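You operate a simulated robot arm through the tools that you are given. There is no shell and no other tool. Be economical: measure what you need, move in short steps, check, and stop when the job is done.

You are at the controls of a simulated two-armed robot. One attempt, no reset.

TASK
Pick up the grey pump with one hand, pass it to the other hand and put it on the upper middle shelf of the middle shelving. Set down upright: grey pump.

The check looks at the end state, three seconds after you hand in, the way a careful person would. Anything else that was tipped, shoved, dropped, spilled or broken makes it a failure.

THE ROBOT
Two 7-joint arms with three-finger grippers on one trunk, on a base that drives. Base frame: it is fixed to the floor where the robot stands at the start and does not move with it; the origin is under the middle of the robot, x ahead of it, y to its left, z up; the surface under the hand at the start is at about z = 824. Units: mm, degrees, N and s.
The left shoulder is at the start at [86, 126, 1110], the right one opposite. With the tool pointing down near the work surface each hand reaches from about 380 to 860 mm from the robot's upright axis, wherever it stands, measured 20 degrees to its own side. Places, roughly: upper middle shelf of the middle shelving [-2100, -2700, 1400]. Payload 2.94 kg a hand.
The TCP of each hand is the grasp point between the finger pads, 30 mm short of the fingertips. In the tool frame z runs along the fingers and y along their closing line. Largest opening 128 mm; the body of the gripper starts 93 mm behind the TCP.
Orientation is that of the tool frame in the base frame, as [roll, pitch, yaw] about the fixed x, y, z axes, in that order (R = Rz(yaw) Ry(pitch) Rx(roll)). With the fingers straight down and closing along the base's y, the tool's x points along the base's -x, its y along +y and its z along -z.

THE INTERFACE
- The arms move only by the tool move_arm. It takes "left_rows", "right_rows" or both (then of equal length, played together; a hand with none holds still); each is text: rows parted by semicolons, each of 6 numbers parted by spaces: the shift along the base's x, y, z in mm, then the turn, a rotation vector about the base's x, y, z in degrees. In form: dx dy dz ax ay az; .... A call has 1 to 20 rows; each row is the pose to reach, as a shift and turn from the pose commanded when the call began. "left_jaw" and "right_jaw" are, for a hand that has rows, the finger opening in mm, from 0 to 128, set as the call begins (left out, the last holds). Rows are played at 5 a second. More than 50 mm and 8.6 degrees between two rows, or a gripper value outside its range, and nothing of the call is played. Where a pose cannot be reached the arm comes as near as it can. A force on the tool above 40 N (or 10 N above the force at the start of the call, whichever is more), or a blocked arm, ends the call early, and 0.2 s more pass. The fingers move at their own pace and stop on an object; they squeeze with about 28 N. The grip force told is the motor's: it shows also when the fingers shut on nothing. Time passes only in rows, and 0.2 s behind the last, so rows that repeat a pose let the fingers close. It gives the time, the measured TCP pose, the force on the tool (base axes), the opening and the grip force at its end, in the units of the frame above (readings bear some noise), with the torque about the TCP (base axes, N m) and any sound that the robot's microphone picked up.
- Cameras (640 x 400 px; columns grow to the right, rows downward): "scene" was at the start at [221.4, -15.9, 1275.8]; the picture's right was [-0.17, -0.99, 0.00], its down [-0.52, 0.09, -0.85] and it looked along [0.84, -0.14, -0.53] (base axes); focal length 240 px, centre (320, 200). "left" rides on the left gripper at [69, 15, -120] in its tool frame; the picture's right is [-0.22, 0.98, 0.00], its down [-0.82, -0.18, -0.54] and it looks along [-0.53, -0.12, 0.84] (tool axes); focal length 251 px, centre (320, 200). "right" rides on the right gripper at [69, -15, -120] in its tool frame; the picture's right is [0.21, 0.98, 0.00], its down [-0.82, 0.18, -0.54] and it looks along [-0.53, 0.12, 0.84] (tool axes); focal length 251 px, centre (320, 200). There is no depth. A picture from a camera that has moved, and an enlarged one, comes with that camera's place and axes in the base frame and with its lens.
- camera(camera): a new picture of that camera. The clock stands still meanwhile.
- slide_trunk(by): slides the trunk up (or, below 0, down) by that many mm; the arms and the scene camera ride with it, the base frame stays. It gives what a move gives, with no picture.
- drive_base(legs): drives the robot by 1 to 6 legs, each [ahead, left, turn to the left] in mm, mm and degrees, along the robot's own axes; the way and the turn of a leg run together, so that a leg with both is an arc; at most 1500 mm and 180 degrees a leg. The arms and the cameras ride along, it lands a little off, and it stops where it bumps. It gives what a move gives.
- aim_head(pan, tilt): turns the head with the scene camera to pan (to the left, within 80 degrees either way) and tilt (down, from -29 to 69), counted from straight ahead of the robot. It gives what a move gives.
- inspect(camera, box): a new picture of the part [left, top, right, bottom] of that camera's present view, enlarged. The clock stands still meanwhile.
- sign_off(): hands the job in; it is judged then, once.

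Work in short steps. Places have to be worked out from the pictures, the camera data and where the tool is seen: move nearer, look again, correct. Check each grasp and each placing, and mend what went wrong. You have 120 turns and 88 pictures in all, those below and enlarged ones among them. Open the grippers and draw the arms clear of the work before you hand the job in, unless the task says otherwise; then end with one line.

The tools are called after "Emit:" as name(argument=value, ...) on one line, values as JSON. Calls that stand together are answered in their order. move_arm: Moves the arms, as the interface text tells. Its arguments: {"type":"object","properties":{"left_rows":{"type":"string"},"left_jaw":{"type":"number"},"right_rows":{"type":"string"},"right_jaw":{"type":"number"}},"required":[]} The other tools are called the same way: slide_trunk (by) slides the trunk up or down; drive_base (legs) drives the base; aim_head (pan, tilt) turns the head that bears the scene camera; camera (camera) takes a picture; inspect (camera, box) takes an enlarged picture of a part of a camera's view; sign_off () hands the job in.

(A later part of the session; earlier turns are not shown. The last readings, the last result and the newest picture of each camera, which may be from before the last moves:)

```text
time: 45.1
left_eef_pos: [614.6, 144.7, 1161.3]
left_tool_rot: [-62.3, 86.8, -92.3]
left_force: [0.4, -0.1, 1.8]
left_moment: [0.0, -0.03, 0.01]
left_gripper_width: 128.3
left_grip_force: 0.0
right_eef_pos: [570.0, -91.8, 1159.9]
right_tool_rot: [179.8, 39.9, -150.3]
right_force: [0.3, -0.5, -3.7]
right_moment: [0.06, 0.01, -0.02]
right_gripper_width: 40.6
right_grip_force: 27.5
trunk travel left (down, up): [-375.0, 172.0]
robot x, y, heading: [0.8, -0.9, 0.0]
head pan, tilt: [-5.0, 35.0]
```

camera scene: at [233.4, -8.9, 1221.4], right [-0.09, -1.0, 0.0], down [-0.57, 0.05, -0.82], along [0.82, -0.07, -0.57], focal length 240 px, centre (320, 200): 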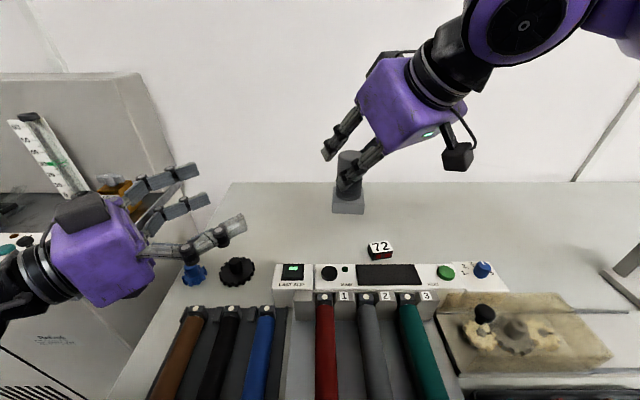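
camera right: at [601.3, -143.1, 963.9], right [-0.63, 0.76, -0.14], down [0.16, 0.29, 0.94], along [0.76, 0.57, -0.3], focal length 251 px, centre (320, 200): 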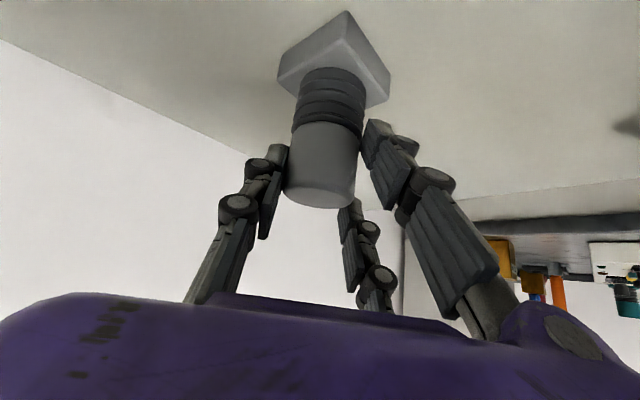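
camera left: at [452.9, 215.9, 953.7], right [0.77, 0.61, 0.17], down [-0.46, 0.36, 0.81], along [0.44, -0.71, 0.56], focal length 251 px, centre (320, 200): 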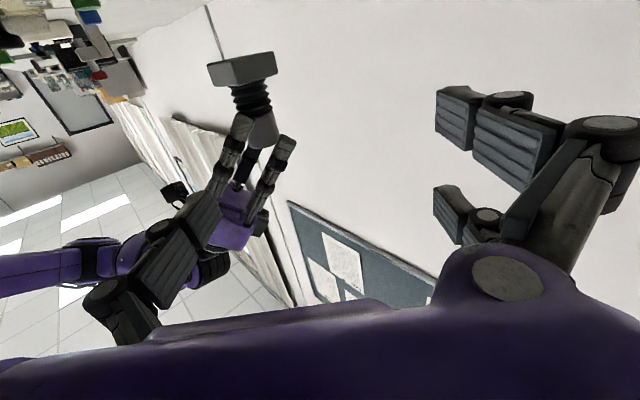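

Both hands rode up fine. Now I move the pump out to about [650, -80, 1120] and swing the left hand to a standoff with yaw −60° at z≈1069.

Emit:
move_arm(right_rows="14 2 -7 0 0 0; 28 4 -14 0 0 0; 42 6 -21 0 0 0; 56 8 -28 0 0 0; 70 10 -34 0 0 0; 80 12 -40 0 0 0; 80 12 -40 0 0 0; 80 12 -40 0 0 0", left_rows="5 0 -15 0 0 -5; 10 -5 -30 0 0 -10; 10 -20 -45 0 0 -15; 8 -40 -60 0 0 -20; 4 -60 -75 0 0 -25; 0 -75 -85 0 0 -30; -8 -90 -92 0 0 -30; -8 -90 -92 0 0 -30")

Emit:
camera(camera="scene")

Emit:
camera(camera="left")

```text
time: 46.9
left_eef_pos: [577.0, 12.4, 1105.8]
left_tool_rot: [-59.6, 87.2, -118.6]
left_force: [-0.2, 0.5, 0.0]
left_moment: [-0.03, 0.0, 0.0]
left_gripper_width: 128.0
left_grip_force: 0.0
left hand out of reach, approached as far as the arm can: row 4, 5, 6, 7, 8
right_eef_pos: [649.8, -78.9, 1120.6]
right_tool_rot: [179.8, 40.0, -150.2]
right_force: [-1.1, -0.4, -2.5]
right_moment: [-0.02, 0.02, -0.02]
right_gripper_width: 40.4
right_grip_force: 28.1
trunk travel left (down, up): [-375.0, 172.0]
robot x, y, heading: [-1.2, 0.4, -0.2]
head pan, tilt: [-5.0, 35.0]
```

```text
54 pictures are left
camera scene: at [208.3, -8.3, 1320.1], right [-0.09, -1.0, 0.0], down [-0.57, 0.05, -0.82], along [0.82, -0.07, -0.57], focal length 240 px, centre (320, 200)
```

scene: 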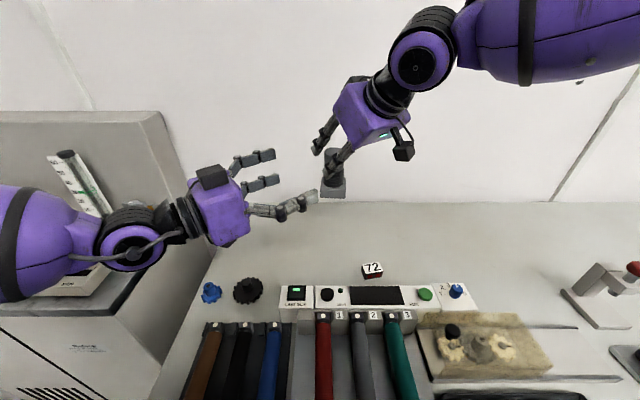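

```text
53 pictures are left
camera left: at [528.6, 121.1, 1032.4], right [0.84, 0.51, 0.17], down [-0.41, 0.41, 0.81], along [0.35, -0.76, 0.55], focal length 251 px, centre (320, 200)
```

left: 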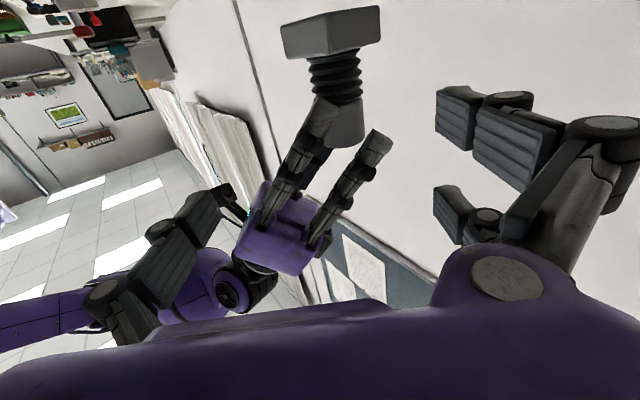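

Left stops at z≈1106 but is otherwise well lined up. I bring the pump up to it: right hand to about [630, -75, 1157], so the bellows are at the left hand's height.

Emit:
move_arm(right_rows="-7 1 10 0 0 0; -14 2 20 0 0 0; -20 4 30 0 0 0; -20 4 37 0 0 0; -20 4 37 0 0 0")

Emit:
camera(camera="left")

Emit:
inspect(camera="scene", box=[180, 80, 420, 240])

```text
time: 48.1
left_eef_pos: [579.6, 12.0, 1105.1]
left_tool_rot: [-60.4, 87.1, -119.2]
left_force: [0.3, 0.5, -0.5]
left_moment: [-0.02, 0.01, 0.01]
left_gripper_width: 128.2
left_grip_force: 0.1
right_eef_pos: [631.5, -75.6, 1156.0]
right_tool_rot: [179.8, 39.9, -150.3]
right_force: [-0.2, -0.1, -3.0]
right_moment: [-0.02, 0.01, 0.0]
right_gripper_width: 40.3
right_grip_force: 28.5
trunk travel left (down, up): [-375.0, 172.0]
robot x, y, heading: [1.3, 1.5, -0.1]
head pan, tilt: [-5.0, 35.0]
```

```text
52 pictures are left
camera left: at [529.3, 120.5, 1032.2], right [0.84, 0.51, 0.17], down [-0.41, 0.41, 0.81], along [0.35, -0.76, 0.55], focal length 251 px, centre (320, 200)
```

left: 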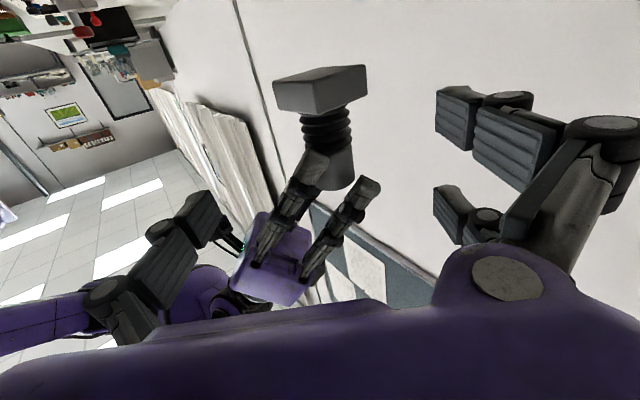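

```text
2.50 times, centred on (300, 160) of scene
camera zoom: at [209.1, -9.0, 1320.0], right [-0.09, -1.0, 0.0], down [-0.57, 0.05, -0.82], along [0.82, -0.07, -0.57], focal length 599 px, centre (370, 300)
```

zoom: 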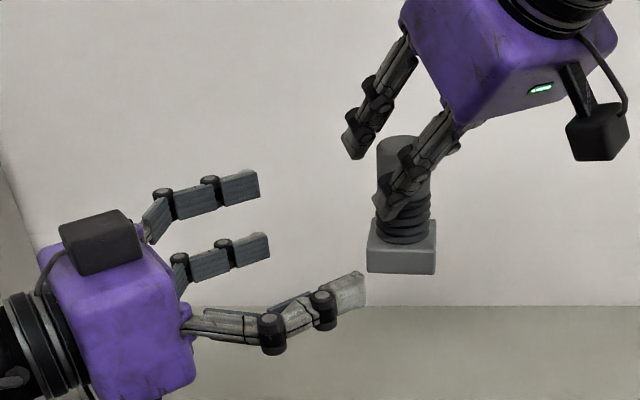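

The bellows height matches the left TCP (about 42 above pump base). I advance 60 mm along the left finger direction and check alignment.

Emit:
move_arm(left_rows="11 -16 0 0 0 0; 22 -33 0 0 0 0; 34 -49 0 0 0 0; 34 -49 0 0 0 0")

Emit:
camera(camera="left")

Emit:
inspect(camera="scene", box=[180, 80, 420, 240])

```text
time: 49.1
left_eef_pos: [617.6, -36.8, 1106.9]
left_tool_rot: [-60.5, 86.8, -120.3]
left_force: [0.0, -0.2, 0.6]
left_moment: [0.03, -0.02, 0.01]
left_gripper_width: 128.2
left_grip_force: 0.1
right_eef_pos: [631.1, -73.6, 1157.1]
right_tool_rot: [179.8, 40.1, -150.2]
right_force: [-1.1, 1.0, -2.1]
right_moment: [-0.03, 0.03, -0.02]
right_gripper_width: 40.3
right_grip_force: 28.3
trunk travel left (down, up): [-375.0, 172.0]
robot x, y, heading: [0.4, 1.4, -0.3]
head pan, tilt: [-5.0, 35.0]
```

```text
50 pictures are left
camera left: at [569.2, 72.9, 1035.0], right [0.85, 0.5, 0.17], down [-0.4, 0.42, 0.81], along [0.34, -0.76, 0.56], focal length 251 px, centre (320, 200)
```

left: 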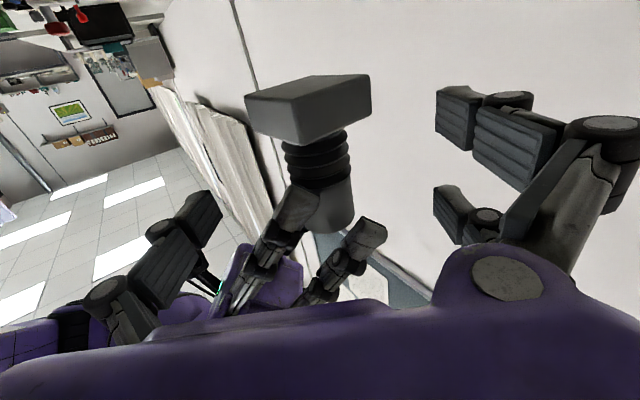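

```text
2.50 times, centred on (300, 160) of scene
camera zoom: at [208.6, -8.3, 1320.1], right [-0.09, -1.0, 0.0], down [-0.57, 0.05, -0.82], along [0.82, -0.07, -0.57], focal length 599 px, centre (370, 300)
```

zoom: 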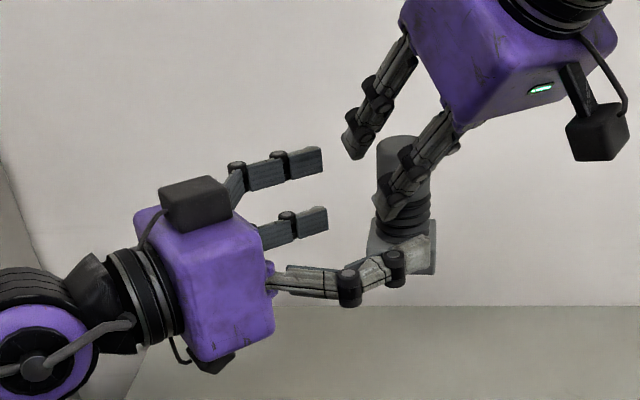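

Laterally centred now; I advance the last 37 mm along the finger direction.

Emit:
move_arm(left_rows="6 -11 0 0 0 0; 12 -22 0 0 0 0; 18 -32 -1 0 0 0; 18 -32 -1 0 0 0")

Emit:
camera(camera="left")

Emit:
inspect(camera="scene", box=[180, 80, 420, 240])

```text
time: 50.1
left_eef_pos: [636.1, -67.1, 1105.0]
left_tool_rot: [-60.9, 86.8, -120.8]
left_force: [0.4, 0.0, -0.1]
left_moment: [-0.01, -0.02, 0.04]
left_gripper_width: 128.2
left_grip_force: 0.0
right_eef_pos: [631.1, -74.9, 1155.7]
right_tool_rot: [179.8, 40.0, -150.2]
right_force: [-0.5, 0.7, -3.0]
right_moment: [-0.02, 0.04, 0.02]
right_gripper_width: 40.2
right_grip_force: 28.0
trunk travel left (down, up): [-375.0, 172.0]
robot x, y, heading: [-0.5, -0.8, -0.2]
head pan, tilt: [-5.0, 35.0]
```

```text
48 pictures are left
camera left: at [586.8, 40.2, 1033.8], right [0.85, 0.5, 0.17], down [-0.4, 0.42, 0.81], along [0.34, -0.76, 0.56], focal length 251 px, centre (320, 200)
```

left: 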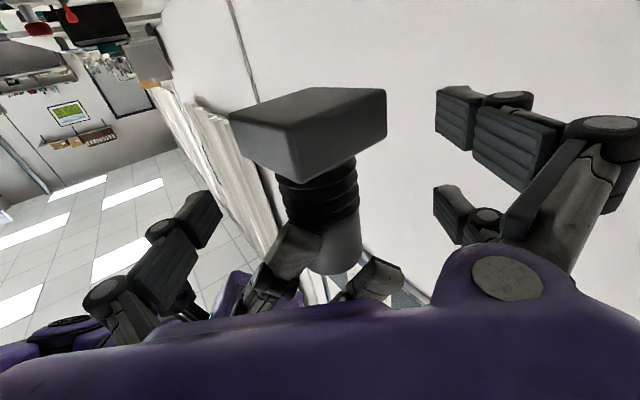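

```text
2.50 times, centred on (300, 160) of scene
camera zoom: at [208.8, -8.9, 1320.0], right [-0.09, -1.0, 0.0], down [-0.57, 0.05, -0.82], along [0.82, -0.07, -0.57], focal length 599 px, centre (370, 300)
```

zoom: 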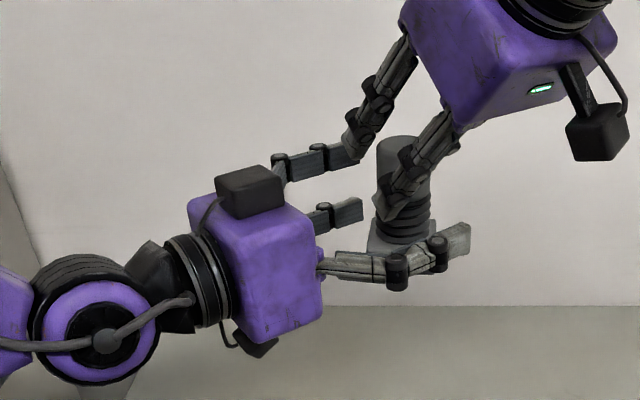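

The bellows sit at the left grasp point. I raise the left hand 3 mm to centre on the bellows and close.

Emit:
move_arm(left_rows="1 -2 3 0 0 0; 1 -2 3 0 0 0")

Emit:
move_arm(left_rows="0 0 0 0 0 0; 0 0 0 0 0 0; 0 0 0 0 0 0; 0 0 0 0 0 0", left_jaw=0)

Emit:
camera(camera="left")

```text
time: 50.7
left_eef_pos: [636.7, -69.9, 1109.6]
left_tool_rot: [-61.0, 86.9, -120.9]
left_force: [0.4, -0.8, 0.1]
left_moment: [0.01, -0.01, 0.01]
left_gripper_width: 127.9
left_grip_force: 0.1
right_eef_pos: [632.1, -74.1, 1155.6]
right_tool_rot: [179.9, 40.0, -150.2]
right_force: [0.1, -0.1, -4.2]
right_moment: [-0.02, 0.01, 0.0]
right_gripper_width: 40.7
right_grip_force: 27.7
trunk travel left (down, up): [-375.0, 172.0]
robot x, y, heading: [-4.3, 1.3, 0.1]
head pan, tilt: [-5.0, 35.0]
```

```text
time: 51.7
left_eef_pos: [638.1, -68.8, 1109.6]
left_tool_rot: [-61.9, 87.0, -121.6]
left_force: [13.1, 7.8, -2.7]
left_moment: [-0.05, -0.36, -0.06]
left_gripper_width: 58.1
left_grip_force: 27.5
right_eef_pos: [631.9, -76.3, 1156.1]
right_tool_rot: [179.7, 39.9, -150.3]
right_force: [-13.8, -7.3, 2.9]
right_moment: [-0.27, 0.9, 0.07]
right_gripper_width: 40.5
right_grip_force: 27.5
trunk travel left (down, up): [-375.0, 172.0]
robot x, y, heading: [0.1, 5.2, 0.2]
head pan, tilt: [-5.0, 35.0]
```

```text
46 pictures are left
camera left: at [588.4, 39.2, 1036.3], right [0.85, 0.5, 0.17], down [-0.4, 0.41, 0.82], along [0.34, -0.76, 0.55], focal length 251 px, centre (320, 200)
```

left: 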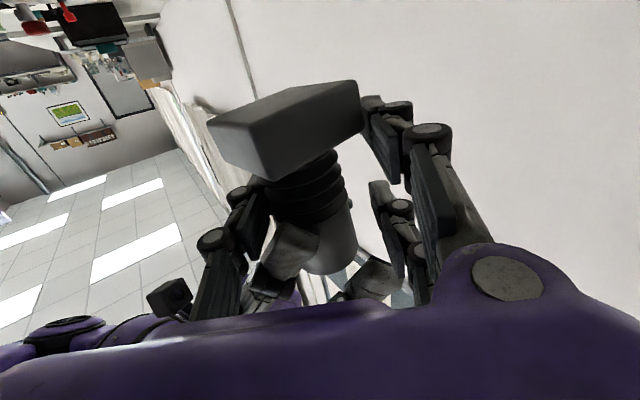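

The left gripper stopped at 58 mm: its lower finger of the pair pressed on the pump's wider base, with a side force of 14 N. I reopen it and turn it +28° in yaw around the pump for better clearance from the right fingers.

Emit:
move_arm(left_rows="0 0 0 0 0 0; 0 0 0 0 0 0; 0 0 0 0 0 0; -1 -2 0 0 0 7; -1 -2 0 0 0 14; -1 -2 -1 0 0 21; -1 -2 -2 0 0 28; -1 -2 -3 0 0 28", left_jaw=128)

Emit:
camera(camera="left")

Emit:
inspect(camera="scene", box=[180, 80, 420, 240])

```text
time: 53.5
left_eef_pos: [627.0, -27.4, 1117.9]
left_tool_rot: [-61.8, 86.9, -93.5]
left_force: [0.5, -0.5, 0.1]
left_moment: [0.03, 0.02, 0.0]
left_gripper_width: 128.2
left_grip_force: 0.0
left hand out of reach, approached as far as the arm can: row 4, 5, 6, 7, 8
right_eef_pos: [632.0, -75.2, 1155.3]
right_tool_rot: [179.9, 40.0, -150.1]
right_force: [0.4, -0.3, -3.2]
right_moment: [-0.02, -0.01, 0.02]
right_gripper_width: 40.0
right_grip_force: 28.0
trunk travel left (down, up): [-375.0, 172.0]
robot x, y, heading: [-5.2, 4.3, -0.2]
head pan, tilt: [-5.0, 35.0]
```

```text
45 pictures are left
camera left: at [531.9, 44.4, 1046.3], right [0.52, 0.84, 0.17], down [-0.55, 0.18, 0.81], along [0.65, -0.51, 0.55], focal length 251 px, centre (320, 200)
```

left: 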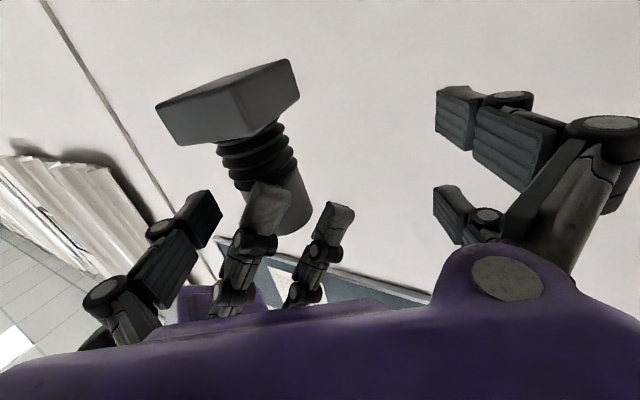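

```text
2.50 times, centred on (300, 160) of scene
camera zoom: at [209.1, -9.0, 1320.0], right [-0.09, -1.0, 0.0], down [-0.57, 0.05, -0.82], along [0.82, -0.07, -0.57], focal length 599 px, centre (370, 300)
```

zoom: 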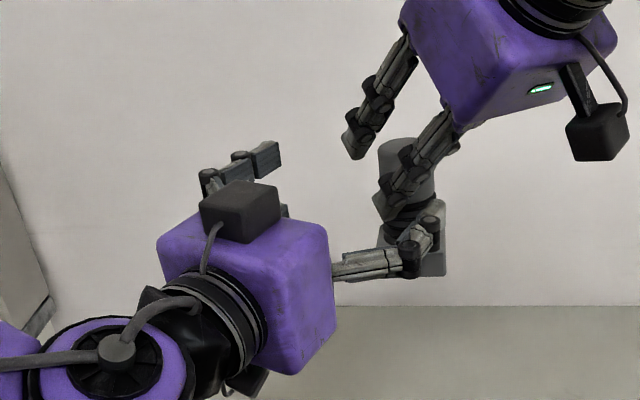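

Yaw −30° isn't reachable there; the left hand drifted up and left (no contact seen; right forces unchanged). I retreat a little and turn to about −46° at a 60 mm standoff.

Emit:
move_arm(left_rows="-18 10 0 0 0 0; -35 10 -4 0 0 -7; -37 -2 -10 0 0 -14; -37 -5 -12 0 0 -14")

Emit:
camera(camera="left")

```text
time: 54.5
left_eef_pos: [588.3, -34.7, 1107.1]
left_tool_rot: [-61.6, 86.8, -107.6]
left_force: [-0.7, -0.8, 0.6]
left_moment: [0.01, 0.02, -0.04]
left_gripper_width: 128.2
left_grip_force: 0.0
right_eef_pos: [630.5, -75.1, 1156.0]
right_tool_rot: [179.8, 39.9, -150.2]
right_force: [0.4, 0.1, -3.3]
right_moment: [0.03, 0.04, 0.03]
right_gripper_width: 40.0
right_grip_force: 28.5
trunk travel left (down, up): [-375.0, 172.0]
robot x, y, heading: [-1.9, 1.9, 0.2]
head pan, tilt: [-5.0, 35.0]
```

```text
43 pictures are left
camera left: at [515.0, 59.0, 1035.1], right [0.71, 0.69, 0.17], down [-0.49, 0.31, 0.81], along [0.51, -0.66, 0.56], focal length 251 px, centre (320, 200)
```

left: 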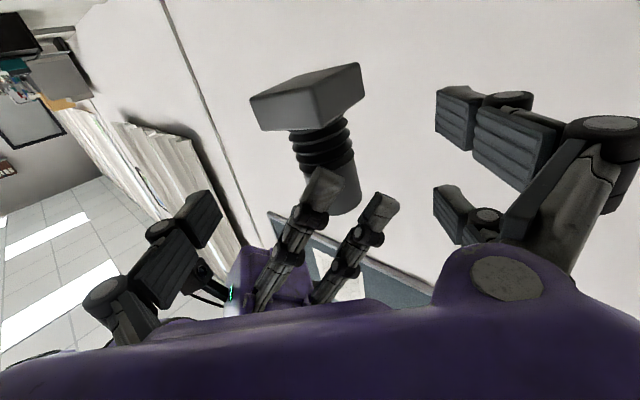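

Aligned, and reachable at this yaw. I advance 55 mm along the fingers at this height.

Emit:
move_arm(left_rows="13 -13 0 0 0 0; 26 -27 0 0 0 0; 38 -40 0 0 0 0; 38 -40 0 0 0 0")

Emit:
camera(camera="left")

```text
time: 55.5
left_eef_pos: [623.5, -63.5, 1112.0]
left_tool_rot: [-61.0, 86.9, -106.8]
left_force: [0.3, 0.2, 0.8]
left_moment: [0.0, 0.02, 0.01]
left_gripper_width: 128.0
left_grip_force: 0.0
left hand out of reach, approached as far as the arm can: row 3, 4
right_eef_pos: [631.8, -74.4, 1155.7]
right_tool_rot: [179.9, 40.0, -150.2]
right_force: [0.6, 0.1, -2.8]
right_moment: [0.02, 0.03, -0.01]
right_gripper_width: 40.1
right_grip_force: 28.0
trunk travel left (down, up): [-375.0, 172.0]
robot x, y, heading: [3.2, 4.4, -0.1]
head pan, tilt: [-5.0, 35.0]
```

```text
42 pictures are left
camera left: at [550.4, 30.5, 1040.6], right [0.7, 0.69, 0.17], down [-0.49, 0.31, 0.81], along [0.51, -0.66, 0.56], focal length 251 px, centre (320, 200)
```

left: 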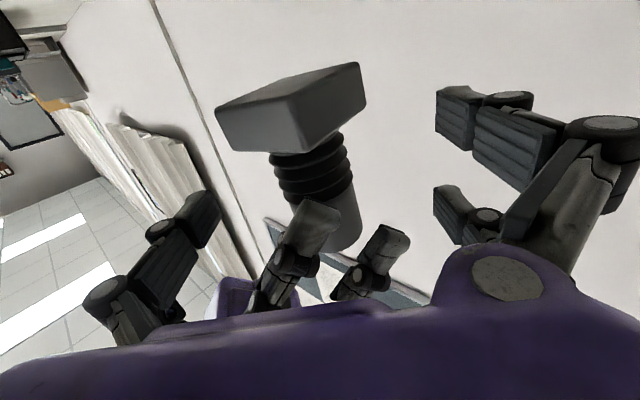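

The left is 13 mm short at its limit, so I bring the pump to it: right hand −7, +12, +5.

Emit:
move_arm(right_rows="-3 6 3 0 0 0; -7 12 5 0 0 0; -7 12 5 0 0 0")

Emit:
camera(camera="left")

```text
time: 56.3
left_eef_pos: [622.8, -63.7, 1113.6]
left_tool_rot: [-61.0, 87.0, -106.9]
left_force: [0.7, -0.3, -0.4]
left_moment: [0.01, -0.02, -0.01]
left_gripper_width: 127.8
left_grip_force: 0.0
right_eef_pos: [623.4, -64.4, 1160.6]
right_tool_rot: [179.7, 39.9, -150.2]
right_force: [0.4, 0.9, -3.3]
right_moment: [0.04, 0.03, -0.03]
right_gripper_width: 40.0
right_grip_force: 27.9
trunk travel left (down, up): [-375.0, 172.0]
robot x, y, heading: [-2.3, -1.5, -0.1]
head pan, tilt: [-5.0, 35.0]
```

```text
41 pictures are left
camera left: at [550.4, 30.7, 1040.5], right [0.7, 0.69, 0.17], down [-0.49, 0.31, 0.81], along [0.51, -0.66, 0.56], focal length 251 px, centre (320, 200)
```

left: 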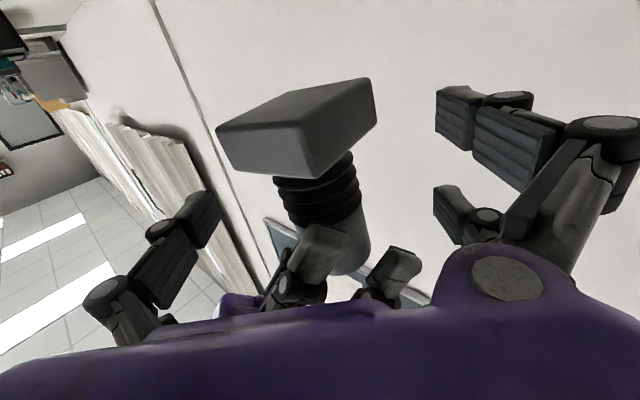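

Well centred. I close the left hand.

Emit:
move_arm(left_rows="0 0 0 0 0 0; 0 0 0 0 0 0; 0 0 0 0 0 0; 0 0 0 0 0 0; 0 0 0 0 0 0", left_jaw=0)

Emit:
camera(camera="left")

Emit:
inspect(camera="scene", box=[220, 80, 420, 230])

```text
time: 57.5
left_eef_pos: [623.1, -60.8, 1112.9]
left_tool_rot: [-61.0, 86.8, -106.7]
left_force: [8.0, 11.5, -0.7]
left_moment: [-0.01, -0.26, 0.21]
left_gripper_width: 56.5
left_grip_force: 28.3
right_eef_pos: [624.0, -64.2, 1160.7]
right_tool_rot: [179.8, 39.9, -150.3]
right_force: [-8.6, -12.3, 1.4]
right_moment: [-0.53, 0.7, -0.2]
right_gripper_width: 39.7
right_grip_force: 27.7
trunk travel left (down, up): [-375.0, 172.0]
robot x, y, heading: [-1.4, -0.1, -0.1]
head pan, tilt: [-5.0, 35.0]
```

```text
40 pictures are left
camera left: at [550.6, 31.3, 1040.4], right [0.7, 0.69, 0.17], down [-0.49, 0.3, 0.81], along [0.51, -0.66, 0.56], focal length 251 px, centre (320, 200)
```

left: 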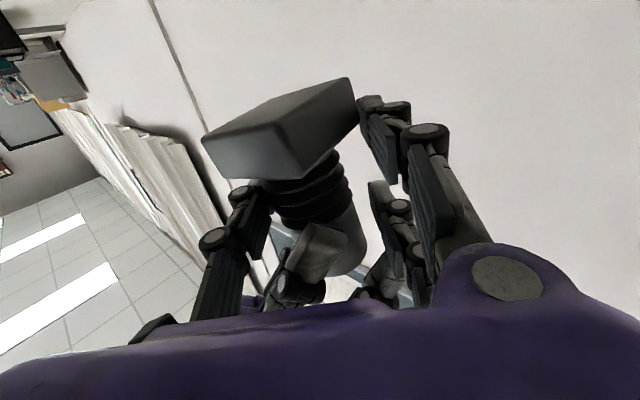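

```text
2.67 times, centred on (320, 155) of scene
camera zoom: at [209.0, -8.8, 1320.0], right [-0.09, -1.0, 0.0], down [-0.57, 0.05, -0.82], along [0.82, -0.07, -0.57], focal length 639 px, centre (320, 320)
```

zoom: 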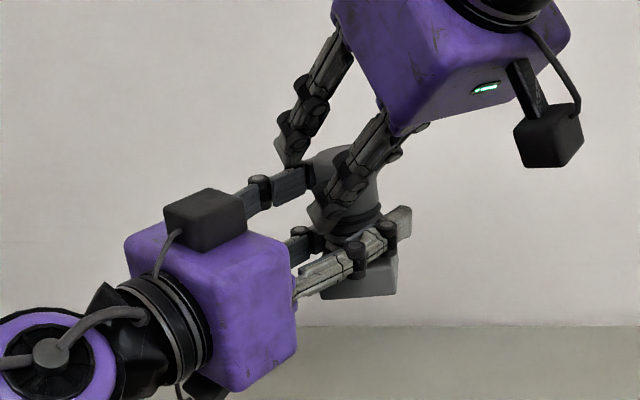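

The pair touches the base side but the single finger isn't on the bellows yet (one-sided 14 N). I shift the left hand about 6 mm toward the pair side so that the jaw can close evenly.

Emit:
move_arm(left_rows="2 2 0 0 0 0; 4 4 0 0 0 0; 5 5 0 0 0 0; 5 5 0 0 0 0")

Emit:
camera(camera="left")

```text
time: 58.5
left_eef_pos: [624.9, -61.4, 1112.6]
left_tool_rot: [-59.8, 86.8, -106.2]
left_force: [-12.5, -9.4, 6.9]
left_moment: [0.22, -0.35, 0.08]
left_gripper_width: 57.0
left_grip_force: 27.8
right_eef_pos: [623.9, -62.6, 1162.5]
right_tool_rot: [179.8, 40.0, -150.1]
right_force: [14.1, 9.3, -10.6]
right_moment: [0.24, -0.28, -0.08]
right_gripper_width: 39.6
right_grip_force: 27.9
trunk travel left (down, up): [-375.0, 172.0]
robot x, y, heading: [3.0, -0.3, 0.1]
head pan, tilt: [-5.0, 35.0]
```

```text
38 pictures are left
camera left: at [552.3, 33.6, 1040.3], right [0.71, 0.68, 0.17], down [-0.49, 0.31, 0.81], along [0.5, -0.66, 0.56], focal length 251 px, centre (320, 200)
```

left: 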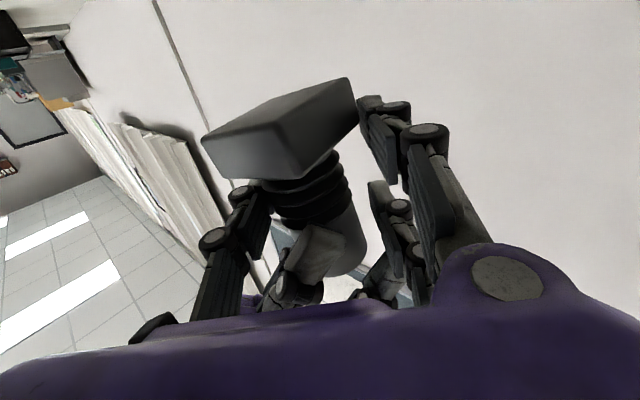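

The width stayed at 57 while the side force reversed, so both fingers are really gripping the pump body there. I shift back half way to null the side force before letting go with the right.

Emit:
move_arm(left_rows="-2.5 -2.3 0 0 0 0; -2.5 -2.3 0 0 0 0; -2.5 -2.3 0 0 0 0")

```text
time: 59.3
left_eef_pos: [625.1, -60.7, 1112.6]
left_tool_rot: [-61.3, 86.7, -107.4]
left_force: [-6.9, -12.3, 4.9]
left_moment: [0.1, 0.07, 0.01]
left_gripper_width: 56.6
left_grip_force: 27.7
right_eef_pos: [623.2, -61.8, 1161.3]
right_tool_rot: [179.7, 40.0, -150.2]
right_force: [8.3, 12.7, -8.4]
right_moment: [0.52, -0.48, -0.03]
right_gripper_width: 39.5
right_grip_force: 28.1
trunk travel left (down, up): [-375.0, 172.0]
robot x, y, heading: [1.2, -4.6, 0.2]
head pan, tilt: [-5.0, 35.0]
```

Some residual side force remains; I ease the right hand 2 mm in the direction it's being pulled.

Emit:
move_arm(right_rows="1 1.5 -1 0 0 0; 1.5 2.5 -1 0 0 0; 1.5 2.5 -1 0 0 0")

```text
time: 60.1
left_eef_pos: [626.3, -57.0, 1110.8]
left_tool_rot: [-61.2, 86.9, -106.9]
left_force: [2.7, -8.1, 2.1]
left_moment: [0.22, 0.01, 0.05]
left_gripper_width: 56.8
left_grip_force: 27.6
right_eef_pos: [625.7, -60.5, 1161.4]
right_tool_rot: [179.8, 39.9, -150.2]
right_force: [-1.2, 8.1, -4.5]
right_moment: [0.2, 0.1, -0.06]
right_gripper_width: 39.5
right_grip_force: 28.0
trunk travel left (down, up): [-375.0, 172.0]
robot x, y, heading: [5.8, -0.9, -0.1]
head pan, tilt: [-5.0, 35.0]
```

Forces are low now. I open the right hand moderately (85 mm) and keep still.

Emit:
move_arm(right_rows="0 0 0 0 0 0; 0 0 0 0 0 0; 0 0 0 0 0 0", right_jaw=85)

Emit:
camera(camera="left")

Emit:
inspect(camera="scene", box=[220, 80, 420, 230])

```text
time: 60.9
left_eef_pos: [625.1, -60.3, 1111.8]
left_tool_rot: [-61.5, 86.8, -107.5]
left_force: [1.1, 0.2, 0.8]
left_moment: [0.07, -0.03, 0.0]
left_gripper_width: 53.5
left_grip_force: 27.7
right_eef_pos: [626.2, -62.2, 1161.5]
right_tool_rot: [179.9, 39.9, -150.2]
right_force: [0.0, 0.0, 0.6]
right_moment: [-0.01, -0.02, 0.0]
right_gripper_width: 85.0
right_grip_force: 0.1
trunk travel left (down, up): [-375.0, 172.0]
robot x, y, heading: [2.7, -4.2, -0.3]
head pan, tilt: [-5.0, 35.0]
```

```text
37 pictures are left
camera left: at [552.2, 33.9, 1039.4], right [0.7, 0.69, 0.17], down [-0.49, 0.31, 0.81], along [0.51, -0.66, 0.56], focal length 251 px, centre (320, 200)
```

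left: 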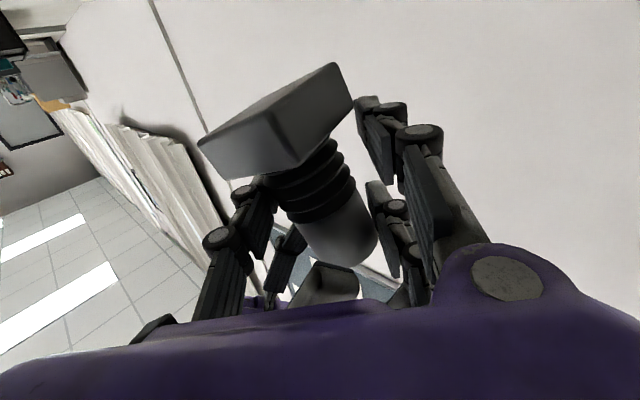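

```text
2.67 times, centred on (320, 155) of scene
camera zoom: at [209.1, -8.9, 1320.0], right [-0.09, -1.0, 0.0], down [-0.57, 0.05, -0.82], along [0.82, -0.07, -0.57], focal length 639 px, centre (320, 320)
```

zoom: 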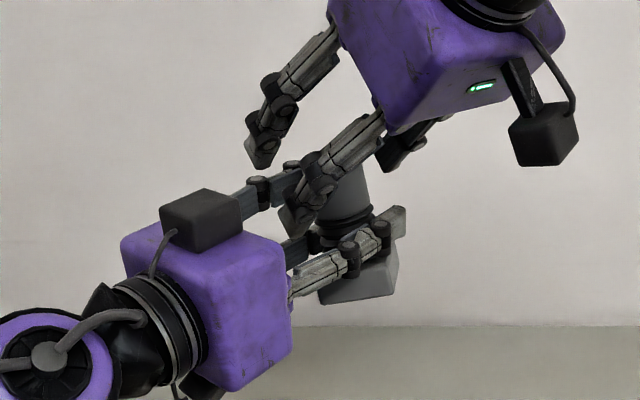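

The right hand has let go and the left holds the pump (it settled into a lean). I withdraw the right hand back and up along its finger axis.

Emit:
move_arm(right_rows="-7 -4 7 0 0 0; -20 -12 20 0 0 0; -40 -24 40 0 0 0; -65 -40 64 0 0 0; -85 -60 80 0 0 0; -100 -90 90 0 0 0; -100 -90 90 0 0 0")

Emit:
camera(camera="left")

Emit:
inspect(camera="scene", box=[220, 80, 420, 230])

```text
time: 62.5
left_eef_pos: [627.2, -58.9, 1111.9]
left_tool_rot: [-61.3, 86.8, -107.2]
left_force: [0.3, -0.3, -0.3]
left_moment: [0.02, -0.02, 0.03]
left_gripper_width: 41.5
left_grip_force: 27.9
right_eef_pos: [523.5, -149.5, 1251.8]
right_tool_rot: [180.0, 39.8, -150.2]
right_force: [0.4, 0.6, -0.3]
right_moment: [-0.02, 0.0, 0.02]
right_gripper_width: 85.2
right_grip_force: 0.0
trunk travel left (down, up): [-375.0, 172.0]
robot x, y, heading: [-0.2, 0.7, 0.2]
head pan, tilt: [-5.0, 35.0]
```

```text
35 pictures are left
camera left: at [552.5, 34.7, 1039.4], right [0.7, 0.69, 0.17], down [-0.49, 0.31, 0.81], along [0.51, -0.66, 0.56], focal length 251 px, centre (320, 200)
```

left: 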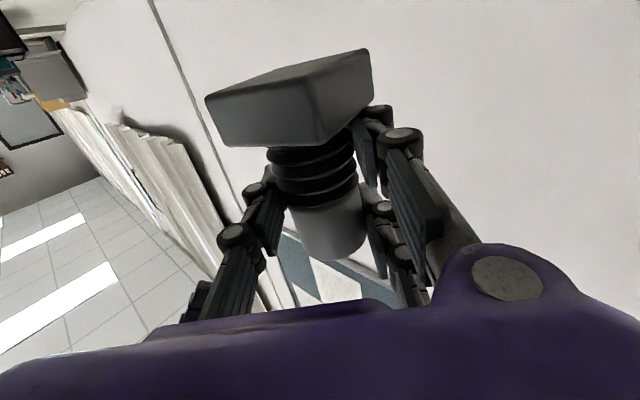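

```text
2.67 times, centred on (320, 155) of scene
camera zoom: at [209.4, -7.8, 1319.9], right [-0.09, -1.0, 0.0], down [-0.57, 0.05, -0.82], along [0.82, -0.07, -0.57], focal length 639 px, centre (320, 320)
```

zoom: 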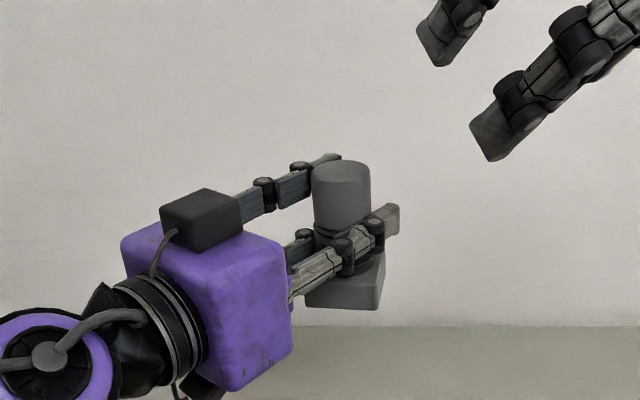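

The pump slid slightly so the fingers are now gripping the narrow part at 41.5 mm and it stands upright. I wait a second and check it is stable.

Emit:
move_arm(left_rows="0 0 0 0 0 0; 0 0 0 0 0 0; 0 0 0 0 0 0; 0 0 0 0 0 0; 0 0 0 0 0 0")

Emit:
inspect(camera="left", box=[160, 20, 480, 300])

```text
time: 63.7
left_eef_pos: [625.1, -60.4, 1111.4]
left_tool_rot: [-61.3, 86.8, -107.2]
left_force: [-0.7, -0.3, -1.1]
left_moment: [0.01, 0.01, -0.02]
left_gripper_width: 41.7
left_grip_force: 28.4
right_eef_pos: [522.8, -150.8, 1250.9]
right_tool_rot: [179.8, 40.0, -150.2]
right_force: [0.7, 0.9, -0.2]
right_moment: [-0.02, -0.03, 0.04]
right_gripper_width: 85.0
right_grip_force: 0.1
trunk travel left (down, up): [-375.0, 172.0]
robot x, y, heading: [-0.5, 2.3, -0.2]
head pan, tilt: [-5.0, 35.0]
```

```text
1.43 times, centred on (320, 160) of left
camera zoom: at [552.2, 33.8, 1039.6], right [0.7, 0.69, 0.17], down [-0.49, 0.31, 0.81], along [0.51, -0.66, 0.56], focal length 359 px, centre (320, 257)
```

zoom: 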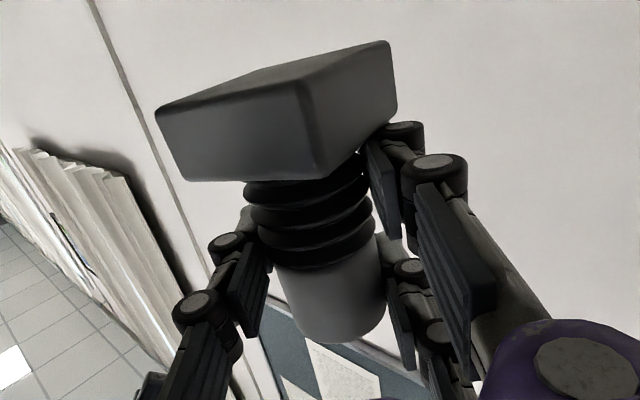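

Stable and upright (within about 1–2° by projection). Before driving I look around the room to the right and left.

Emit:
aim_head(pan=-80, tilt=15)

Emit:
camera(camera="scene")

Emit:
aim_head(pan=80, tilt=15)

Emit:
camera(camera="scene")

```text
time: 65.2
left_eef_pos: [624.9, -60.1, 1112.8]
left_tool_rot: [-61.2, 86.8, -107.2]
left_force: [0.2, -0.3, -0.2]
left_moment: [0.02, -0.03, 0.01]
left_gripper_width: 41.6
left_grip_force: 28.2
right_eef_pos: [522.8, -151.6, 1252.4]
right_tool_rot: [179.8, 39.9, -150.2]
right_force: [-0.5, -0.3, 0.2]
right_moment: [0.0, 0.02, 0.03]
right_gripper_width: 85.3
right_grip_force: 0.1
trunk travel left (down, up): [-375.0, 172.0]
robot x, y, heading: [-0.5, -1.3, 0.2]
head pan, tilt: [-80.0, 15.0]
```

```text
32 pictures are left
camera scene: at [137.6, -93.2, 1352.0], right [-0.98, -0.17, 0.0], down [-0.05, 0.26, -0.97], along [0.17, -0.95, -0.26], focal length 240 px, centre (320, 200)
```

scene: 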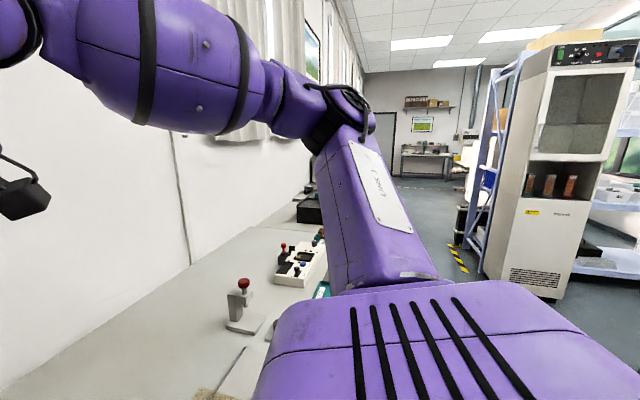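

```text
time: 67.6
left_eef_pos: [626.2, -60.0, 1112.0]
left_tool_rot: [-61.2, 86.8, -107.2]
left_force: [-0.1, 0.1, -0.1]
left_moment: [0.0, 0.01, -0.02]
left_gripper_width: 41.5
left_grip_force: 27.4
right_eef_pos: [523.2, -151.2, 1251.5]
right_tool_rot: [179.8, 40.0, -150.2]
right_force: [0.5, -0.4, -0.9]
right_moment: [0.02, 0.04, 0.0]
right_gripper_width: 85.1
right_grip_force: 0.0
trunk travel left (down, up): [-375.0, 172.0]
robot x, y, heading: [-0.6, 2.4, -0.1]
head pan, tilt: [80.0, 15.0]
```

```text
31 pictures are left
camera scene: at [137.6, 90.8, 1352.0], right [0.98, -0.17, 0.0], down [-0.05, -0.25, -0.97], along [0.17, 0.95, -0.26], focal length 240 px, centre (320, 200)
```

scene: 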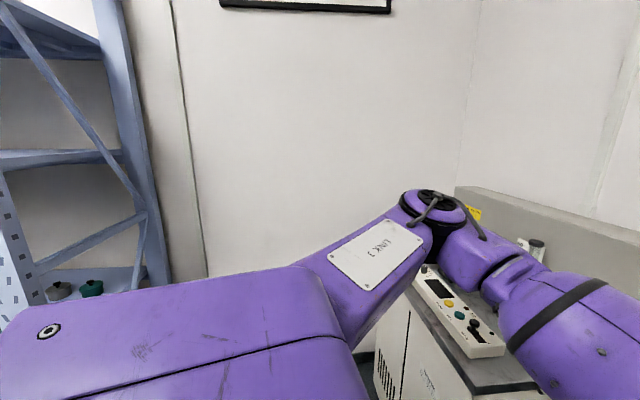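

The target shelving stands behind-right, beyond a white cabinet; there's other shelving to the left at about y≈800. I back straight off the table by 750 mm first.

Emit:
drive_base(legs=[[-750, 0, 0]])

Emit:
aim_head(pan=-80, tilt=20)

Emit:
camera(camera="scene")

```text
time: 71.7
left_eef_pos: [-122.2, -65.1, 1112.0]
left_tool_rot: [-61.3, 86.8, -108.4]
left_force: [-0.7, 0.1, -0.3]
left_moment: [0.01, 0.02, -0.04]
left_gripper_width: 41.3
left_grip_force: 28.0
right_eef_pos: [-227.2, -154.1, 1251.0]
right_tool_rot: [179.9, 40.0, -151.5]
right_force: [-0.5, 0.7, -0.4]
right_moment: [0.02, 0.01, 0.02]
right_gripper_width: 85.0
right_grip_force: 0.0
trunk travel left (down, up): [-375.0, 172.0]
robot x, y, heading: [-747.4, 12.3, -1.1]
head pan, tilt: [80.0, 15.0]
```

```text
time: 74.2
left_eef_pos: [-123.2, -65.3, 1111.3]
left_tool_rot: [-61.4, 86.9, -108.6]
left_force: [0.7, 0.8, -0.3]
left_moment: [0.01, -0.02, 0.01]
left_gripper_width: 41.7
left_grip_force: 27.7
right_eef_pos: [-227.0, -152.8, 1252.3]
right_tool_rot: [179.9, 40.1, -151.6]
right_force: [0.0, 0.5, 0.0]
right_moment: [0.0, -0.03, -0.04]
right_gripper_width: 85.2
right_grip_force: 0.2
trunk travel left (down, up): [-375.0, 172.0]
robot x, y, heading: [-745.9, 7.6, -1.2]
head pan, tilt: [-80.0, 20.0]
```

```text
30 pictures are left
camera scene: at [-611.6, -87.6, 1343.8], right [-0.99, -0.15, 0.0], down [-0.05, 0.34, -0.94], along [0.14, -0.93, -0.34], focal length 240 px, centre (320, 200)
```

scene: 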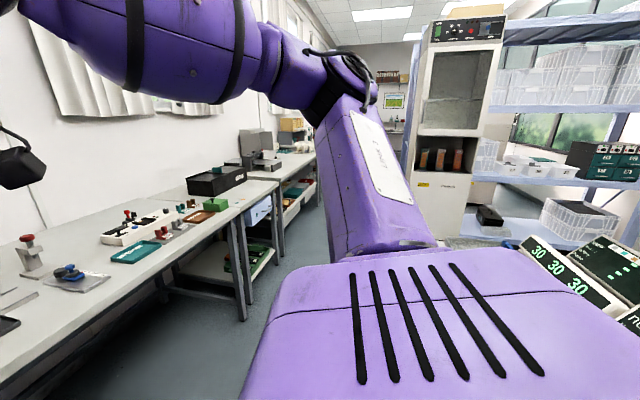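

There's a bench with displays close on the right. I turn right 45° and look again before going on.

Emit:
drive_base(legs=[[0, 0, -45]])

Emit:
camera(camera="scene")

```text
time: 76.6
left_eef_pos: [-362.7, -488.9, 1112.1]
left_tool_rot: [-61.5, 86.8, -154.1]
left_force: [-1.4, -0.3, 0.4]
left_moment: [-0.03, 0.01, 0.03]
left_gripper_width: 41.8
left_grip_force: 27.9
right_eef_pos: [-498.6, -476.4, 1251.4]
right_tool_rot: [179.8, 39.9, 162.8]
right_force: [0.0, 0.3, -0.3]
right_moment: [0.01, -0.01, 0.02]
right_gripper_width: 85.0
right_grip_force: 0.0
trunk travel left (down, up): [-375.0, 172.0]
robot x, y, heading: [-747.4, 7.5, -47.0]
head pan, tilt: [-80.0, 20.0]
```

```text
29 pictures are left
camera scene: at [-718.9, -153.7, 1343.8], right [-0.8, 0.6, 0.0], down [0.2, 0.27, -0.94], along [-0.56, -0.75, -0.34], focal length 240 px, centre (320, 200)
```

scene: 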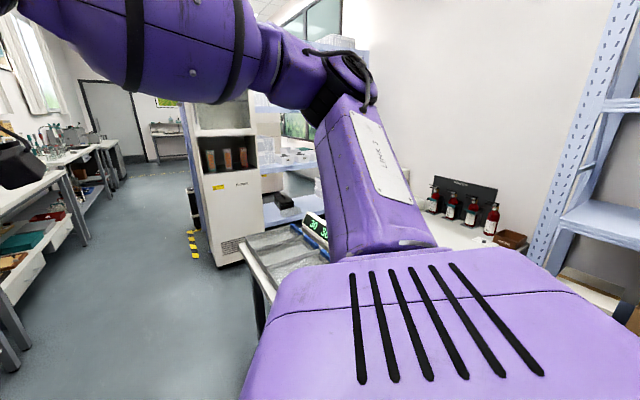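

A bench lies to my right (near corner around [-984, -940]); the shelving facing +y is beyond it. I go 420 mm ahead, then turn to face −y, and look again.

Emit:
drive_base(legs=[[420, 0, 0], [0, 0, -43]])

Emit:
aim_head(pan=-35, tilt=15)

Emit:
camera(camera="scene")

```text
time: 81.1
left_eef_pos: [-502.6, -921.1, 1112.1]
left_tool_rot: [-61.6, 87.0, 164.4]
left_force: [0.5, 1.1, 1.0]
left_moment: [0.03, 0.01, -0.02]
left_gripper_width: 41.4
left_grip_force: 27.6
right_eef_pos: [-596.4, -820.5, 1253.0]
right_tool_rot: [179.9, 40.0, 121.6]
right_force: [0.0, 0.0, 0.5]
right_moment: [-0.02, -0.04, 0.0]
right_gripper_width: 84.7
right_grip_force: 0.0
trunk travel left (down, up): [-375.0, 172.0]
robot x, y, heading: [-463.6, -291.7, -88.0]
head pan, tilt: [-80.0, 20.0]
```

```text
time: 82.2
left_eef_pos: [-503.2, -920.9, 1112.4]
left_tool_rot: [-61.6, 86.8, 164.1]
left_force: [-0.3, 0.4, -0.1]
left_moment: [-0.01, -0.01, 0.01]
left_gripper_width: 41.6
left_grip_force: 28.1
right_eef_pos: [-596.2, -821.0, 1252.6]
right_tool_rot: [179.8, 39.9, 121.7]
right_force: [0.3, -0.7, -0.6]
right_moment: [-0.03, -0.03, -0.01]
right_gripper_width: 84.9
right_grip_force: 0.1
trunk travel left (down, up): [-375.0, 172.0]
robot x, y, heading: [-462.6, -294.3, -88.0]
head pan, tilt: [-35.0, 15.0]
```

```text
28 pictures are left
camera scene: at [-508.0, -491.0, 1352.0], right [-0.84, 0.55, 0.0], down [0.14, 0.22, -0.97], along [-0.53, -0.81, -0.26], focal length 240 px, centre (320, 200)
```

scene: 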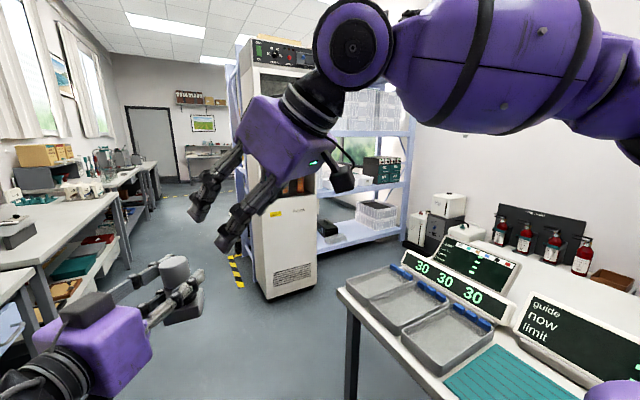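

I can see the target board (row ≈132, about [-2100, -2600, 1400]) right of the white cabinet. The aisle between bench (y≈-1000) and cabinet (y≈-2180) suits a diagonal heading: I drive 1200 ahead, then turn 45° right.

Emit:
drive_base(legs=[[1200, 0, 0], [0, 0, -45]])

Emit:
aim_head(pan=10, tilt=20)

Emit:
camera(camera="scene")

```text
time: 90.5
left_eef_pos: [-884.0, -1944.4, 1111.5]
left_tool_rot: [-61.8, 86.8, 119.8]
left_force: [-0.7, -0.4, 0.6]
left_moment: [0.04, -0.01, 0.01]
left_gripper_width: 41.9
left_grip_force: 28.2
right_eef_pos: [-881.8, -1806.6, 1251.0]
right_tool_rot: [179.8, 40.0, 77.3]
right_force: [-0.1, -0.6, -0.6]
right_moment: [0.01, 0.02, 0.03]
right_gripper_width: 85.2
right_grip_force: 0.0
trunk travel left (down, up): [-375.0, 172.0]
robot x, y, heading: [-418.4, -1527.8, -132.5]
head pan, tilt: [-35.0, 15.0]
```

```text
time: 91.6
left_eef_pos: [-883.1, -1943.9, 1111.3]
left_tool_rot: [-61.9, 86.9, 119.7]
left_force: [0.0, -0.3, 0.1]
left_moment: [0.03, -0.02, -0.01]
left_gripper_width: 41.6
left_grip_force: 27.8
right_eef_pos: [-881.4, -1807.3, 1251.2]
right_tool_rot: [179.8, 39.9, 77.2]
right_force: [0.7, -0.5, -0.1]
right_moment: [0.04, 0.0, 0.01]
right_gripper_width: 85.0
right_grip_force: 0.0
trunk travel left (down, up): [-375.0, 172.0]
robot x, y, heading: [-417.7, -1527.0, -132.5]
head pan, tilt: [10.0, 20.0]
```

```text
27 pictures are left
camera scene: at [-543.7, -1689.9, 1343.8], right [-0.84, 0.54, 0.0], down [0.18, 0.29, -0.94], along [-0.51, -0.79, -0.34], focal length 240 px, centre (320, 200)
```

scene: 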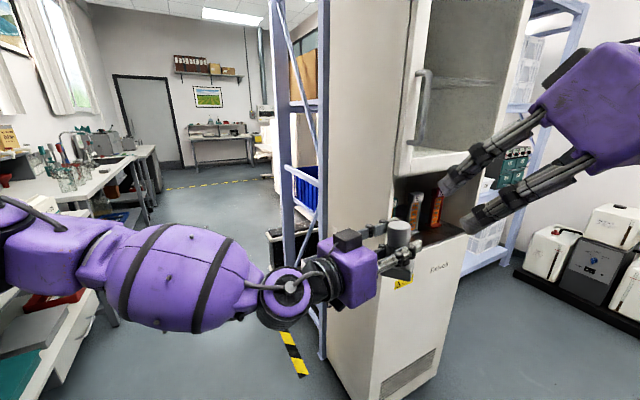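

The cabinet front is at about y=-2200 and the hand passes at −1985, so there's room. I strafe along −x at this heading for the first half.

Emit:
drive_base(legs=[[540, -565, 0]])

Emit:
camera(camera="scene")

```text
time: 96.3
left_eef_pos: [-1575.9, -1962.9, 1119.2]
left_tool_rot: [-50.6, 87.2, 133.2]
left_force: [-1.2, 0.1, -0.2]
left_moment: [0.02, -0.03, -0.05]
left_gripper_width: 41.6
left_grip_force: 28.1
right_eef_pos: [-1580.6, -1815.0, 1255.8]
right_tool_rot: [-179.9, 40.4, 78.7]
right_force: [-0.2, 0.0, -0.4]
right_moment: [-0.01, 0.01, 0.01]
right_gripper_width: 84.7
right_grip_force: 0.2
trunk travel left (down, up): [-375.0, 172.0]
robot x, y, heading: [-1125.6, -1529.7, -131.3]
head pan, tilt: [10.0, 20.0]
stopped in leg 1: the robot was blocked; the commanded pose is now the measured one
```

```text
26 pictures are left
camera scene: at [-1245.2, -1690.0, 1345.5], right [-0.85, 0.52, 0.0], down [0.17, 0.29, -0.94], along [-0.49, -0.81, -0.33], focal length 240 px, centre (320, 200)
```

scene: 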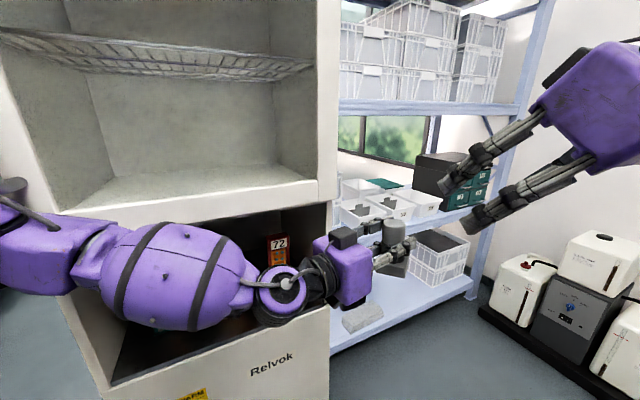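

Blocked: most likely the left elbow brushed the cabinet's front. I back off about 110 mm in +y before doing anything else.

Emit:
drive_base(legs=[[-82, -73, 0]])

Emit:
aim_head(pan=60, tilt=25)

Emit:
camera(camera="scene")

```text
time: 97.6
left_eef_pos: [-1579.3, -1858.6, 1113.5]
left_tool_rot: [-59.9, 87.0, 123.5]
left_force: [-0.2, -0.5, 0.1]
left_moment: [-0.01, -0.05, -0.01]
left_gripper_width: 41.6
left_grip_force: 28.0
right_eef_pos: [-1583.2, -1714.3, 1252.1]
right_tool_rot: [179.9, 40.0, 78.3]
right_force: [0.3, 0.1, 0.7]
right_moment: [-0.05, -0.01, -0.03]
right_gripper_width: 84.9
right_grip_force: 0.0
trunk travel left (down, up): [-375.0, 172.0]
robot x, y, heading: [-1124.1, -1416.1, -131.4]
head pan, tilt: [10.0, 20.0]
```

```text
time: 98.8
left_eef_pos: [-1581.0, -1857.6, 1112.3]
left_tool_rot: [-59.7, 87.0, 123.7]
left_force: [-0.1, -0.6, -0.6]
left_moment: [-0.02, 0.01, -0.03]
left_gripper_width: 41.8
left_grip_force: 28.4
right_eef_pos: [-1582.5, -1713.0, 1251.7]
right_tool_rot: [179.9, 40.0, 78.3]
right_force: [0.4, 0.4, 0.3]
right_moment: [0.02, 0.04, 0.03]
right_gripper_width: 84.9
right_grip_force: 0.0
trunk travel left (down, up): [-375.0, 172.0]
robot x, y, heading: [-1124.7, -1422.5, -131.6]
head pan, tilt: [60.0, 25.0]
```

```text
25 pictures are left
camera scene: at [-1170.4, -1597.3, 1335.8], right [-0.95, -0.32, 0.0], down [-0.13, 0.4, -0.91], along [0.29, -0.86, -0.42], focal length 240 px, centre (320, 200)
```

scene: 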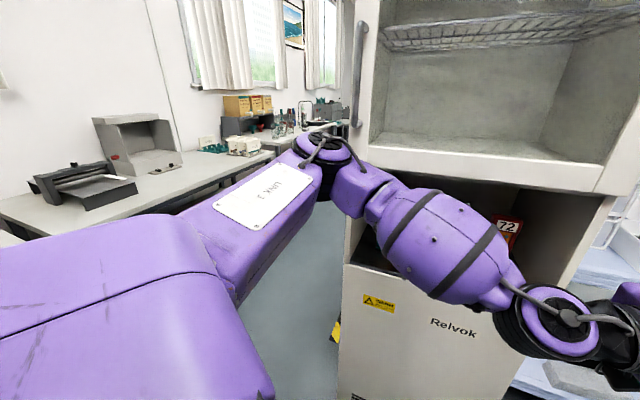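

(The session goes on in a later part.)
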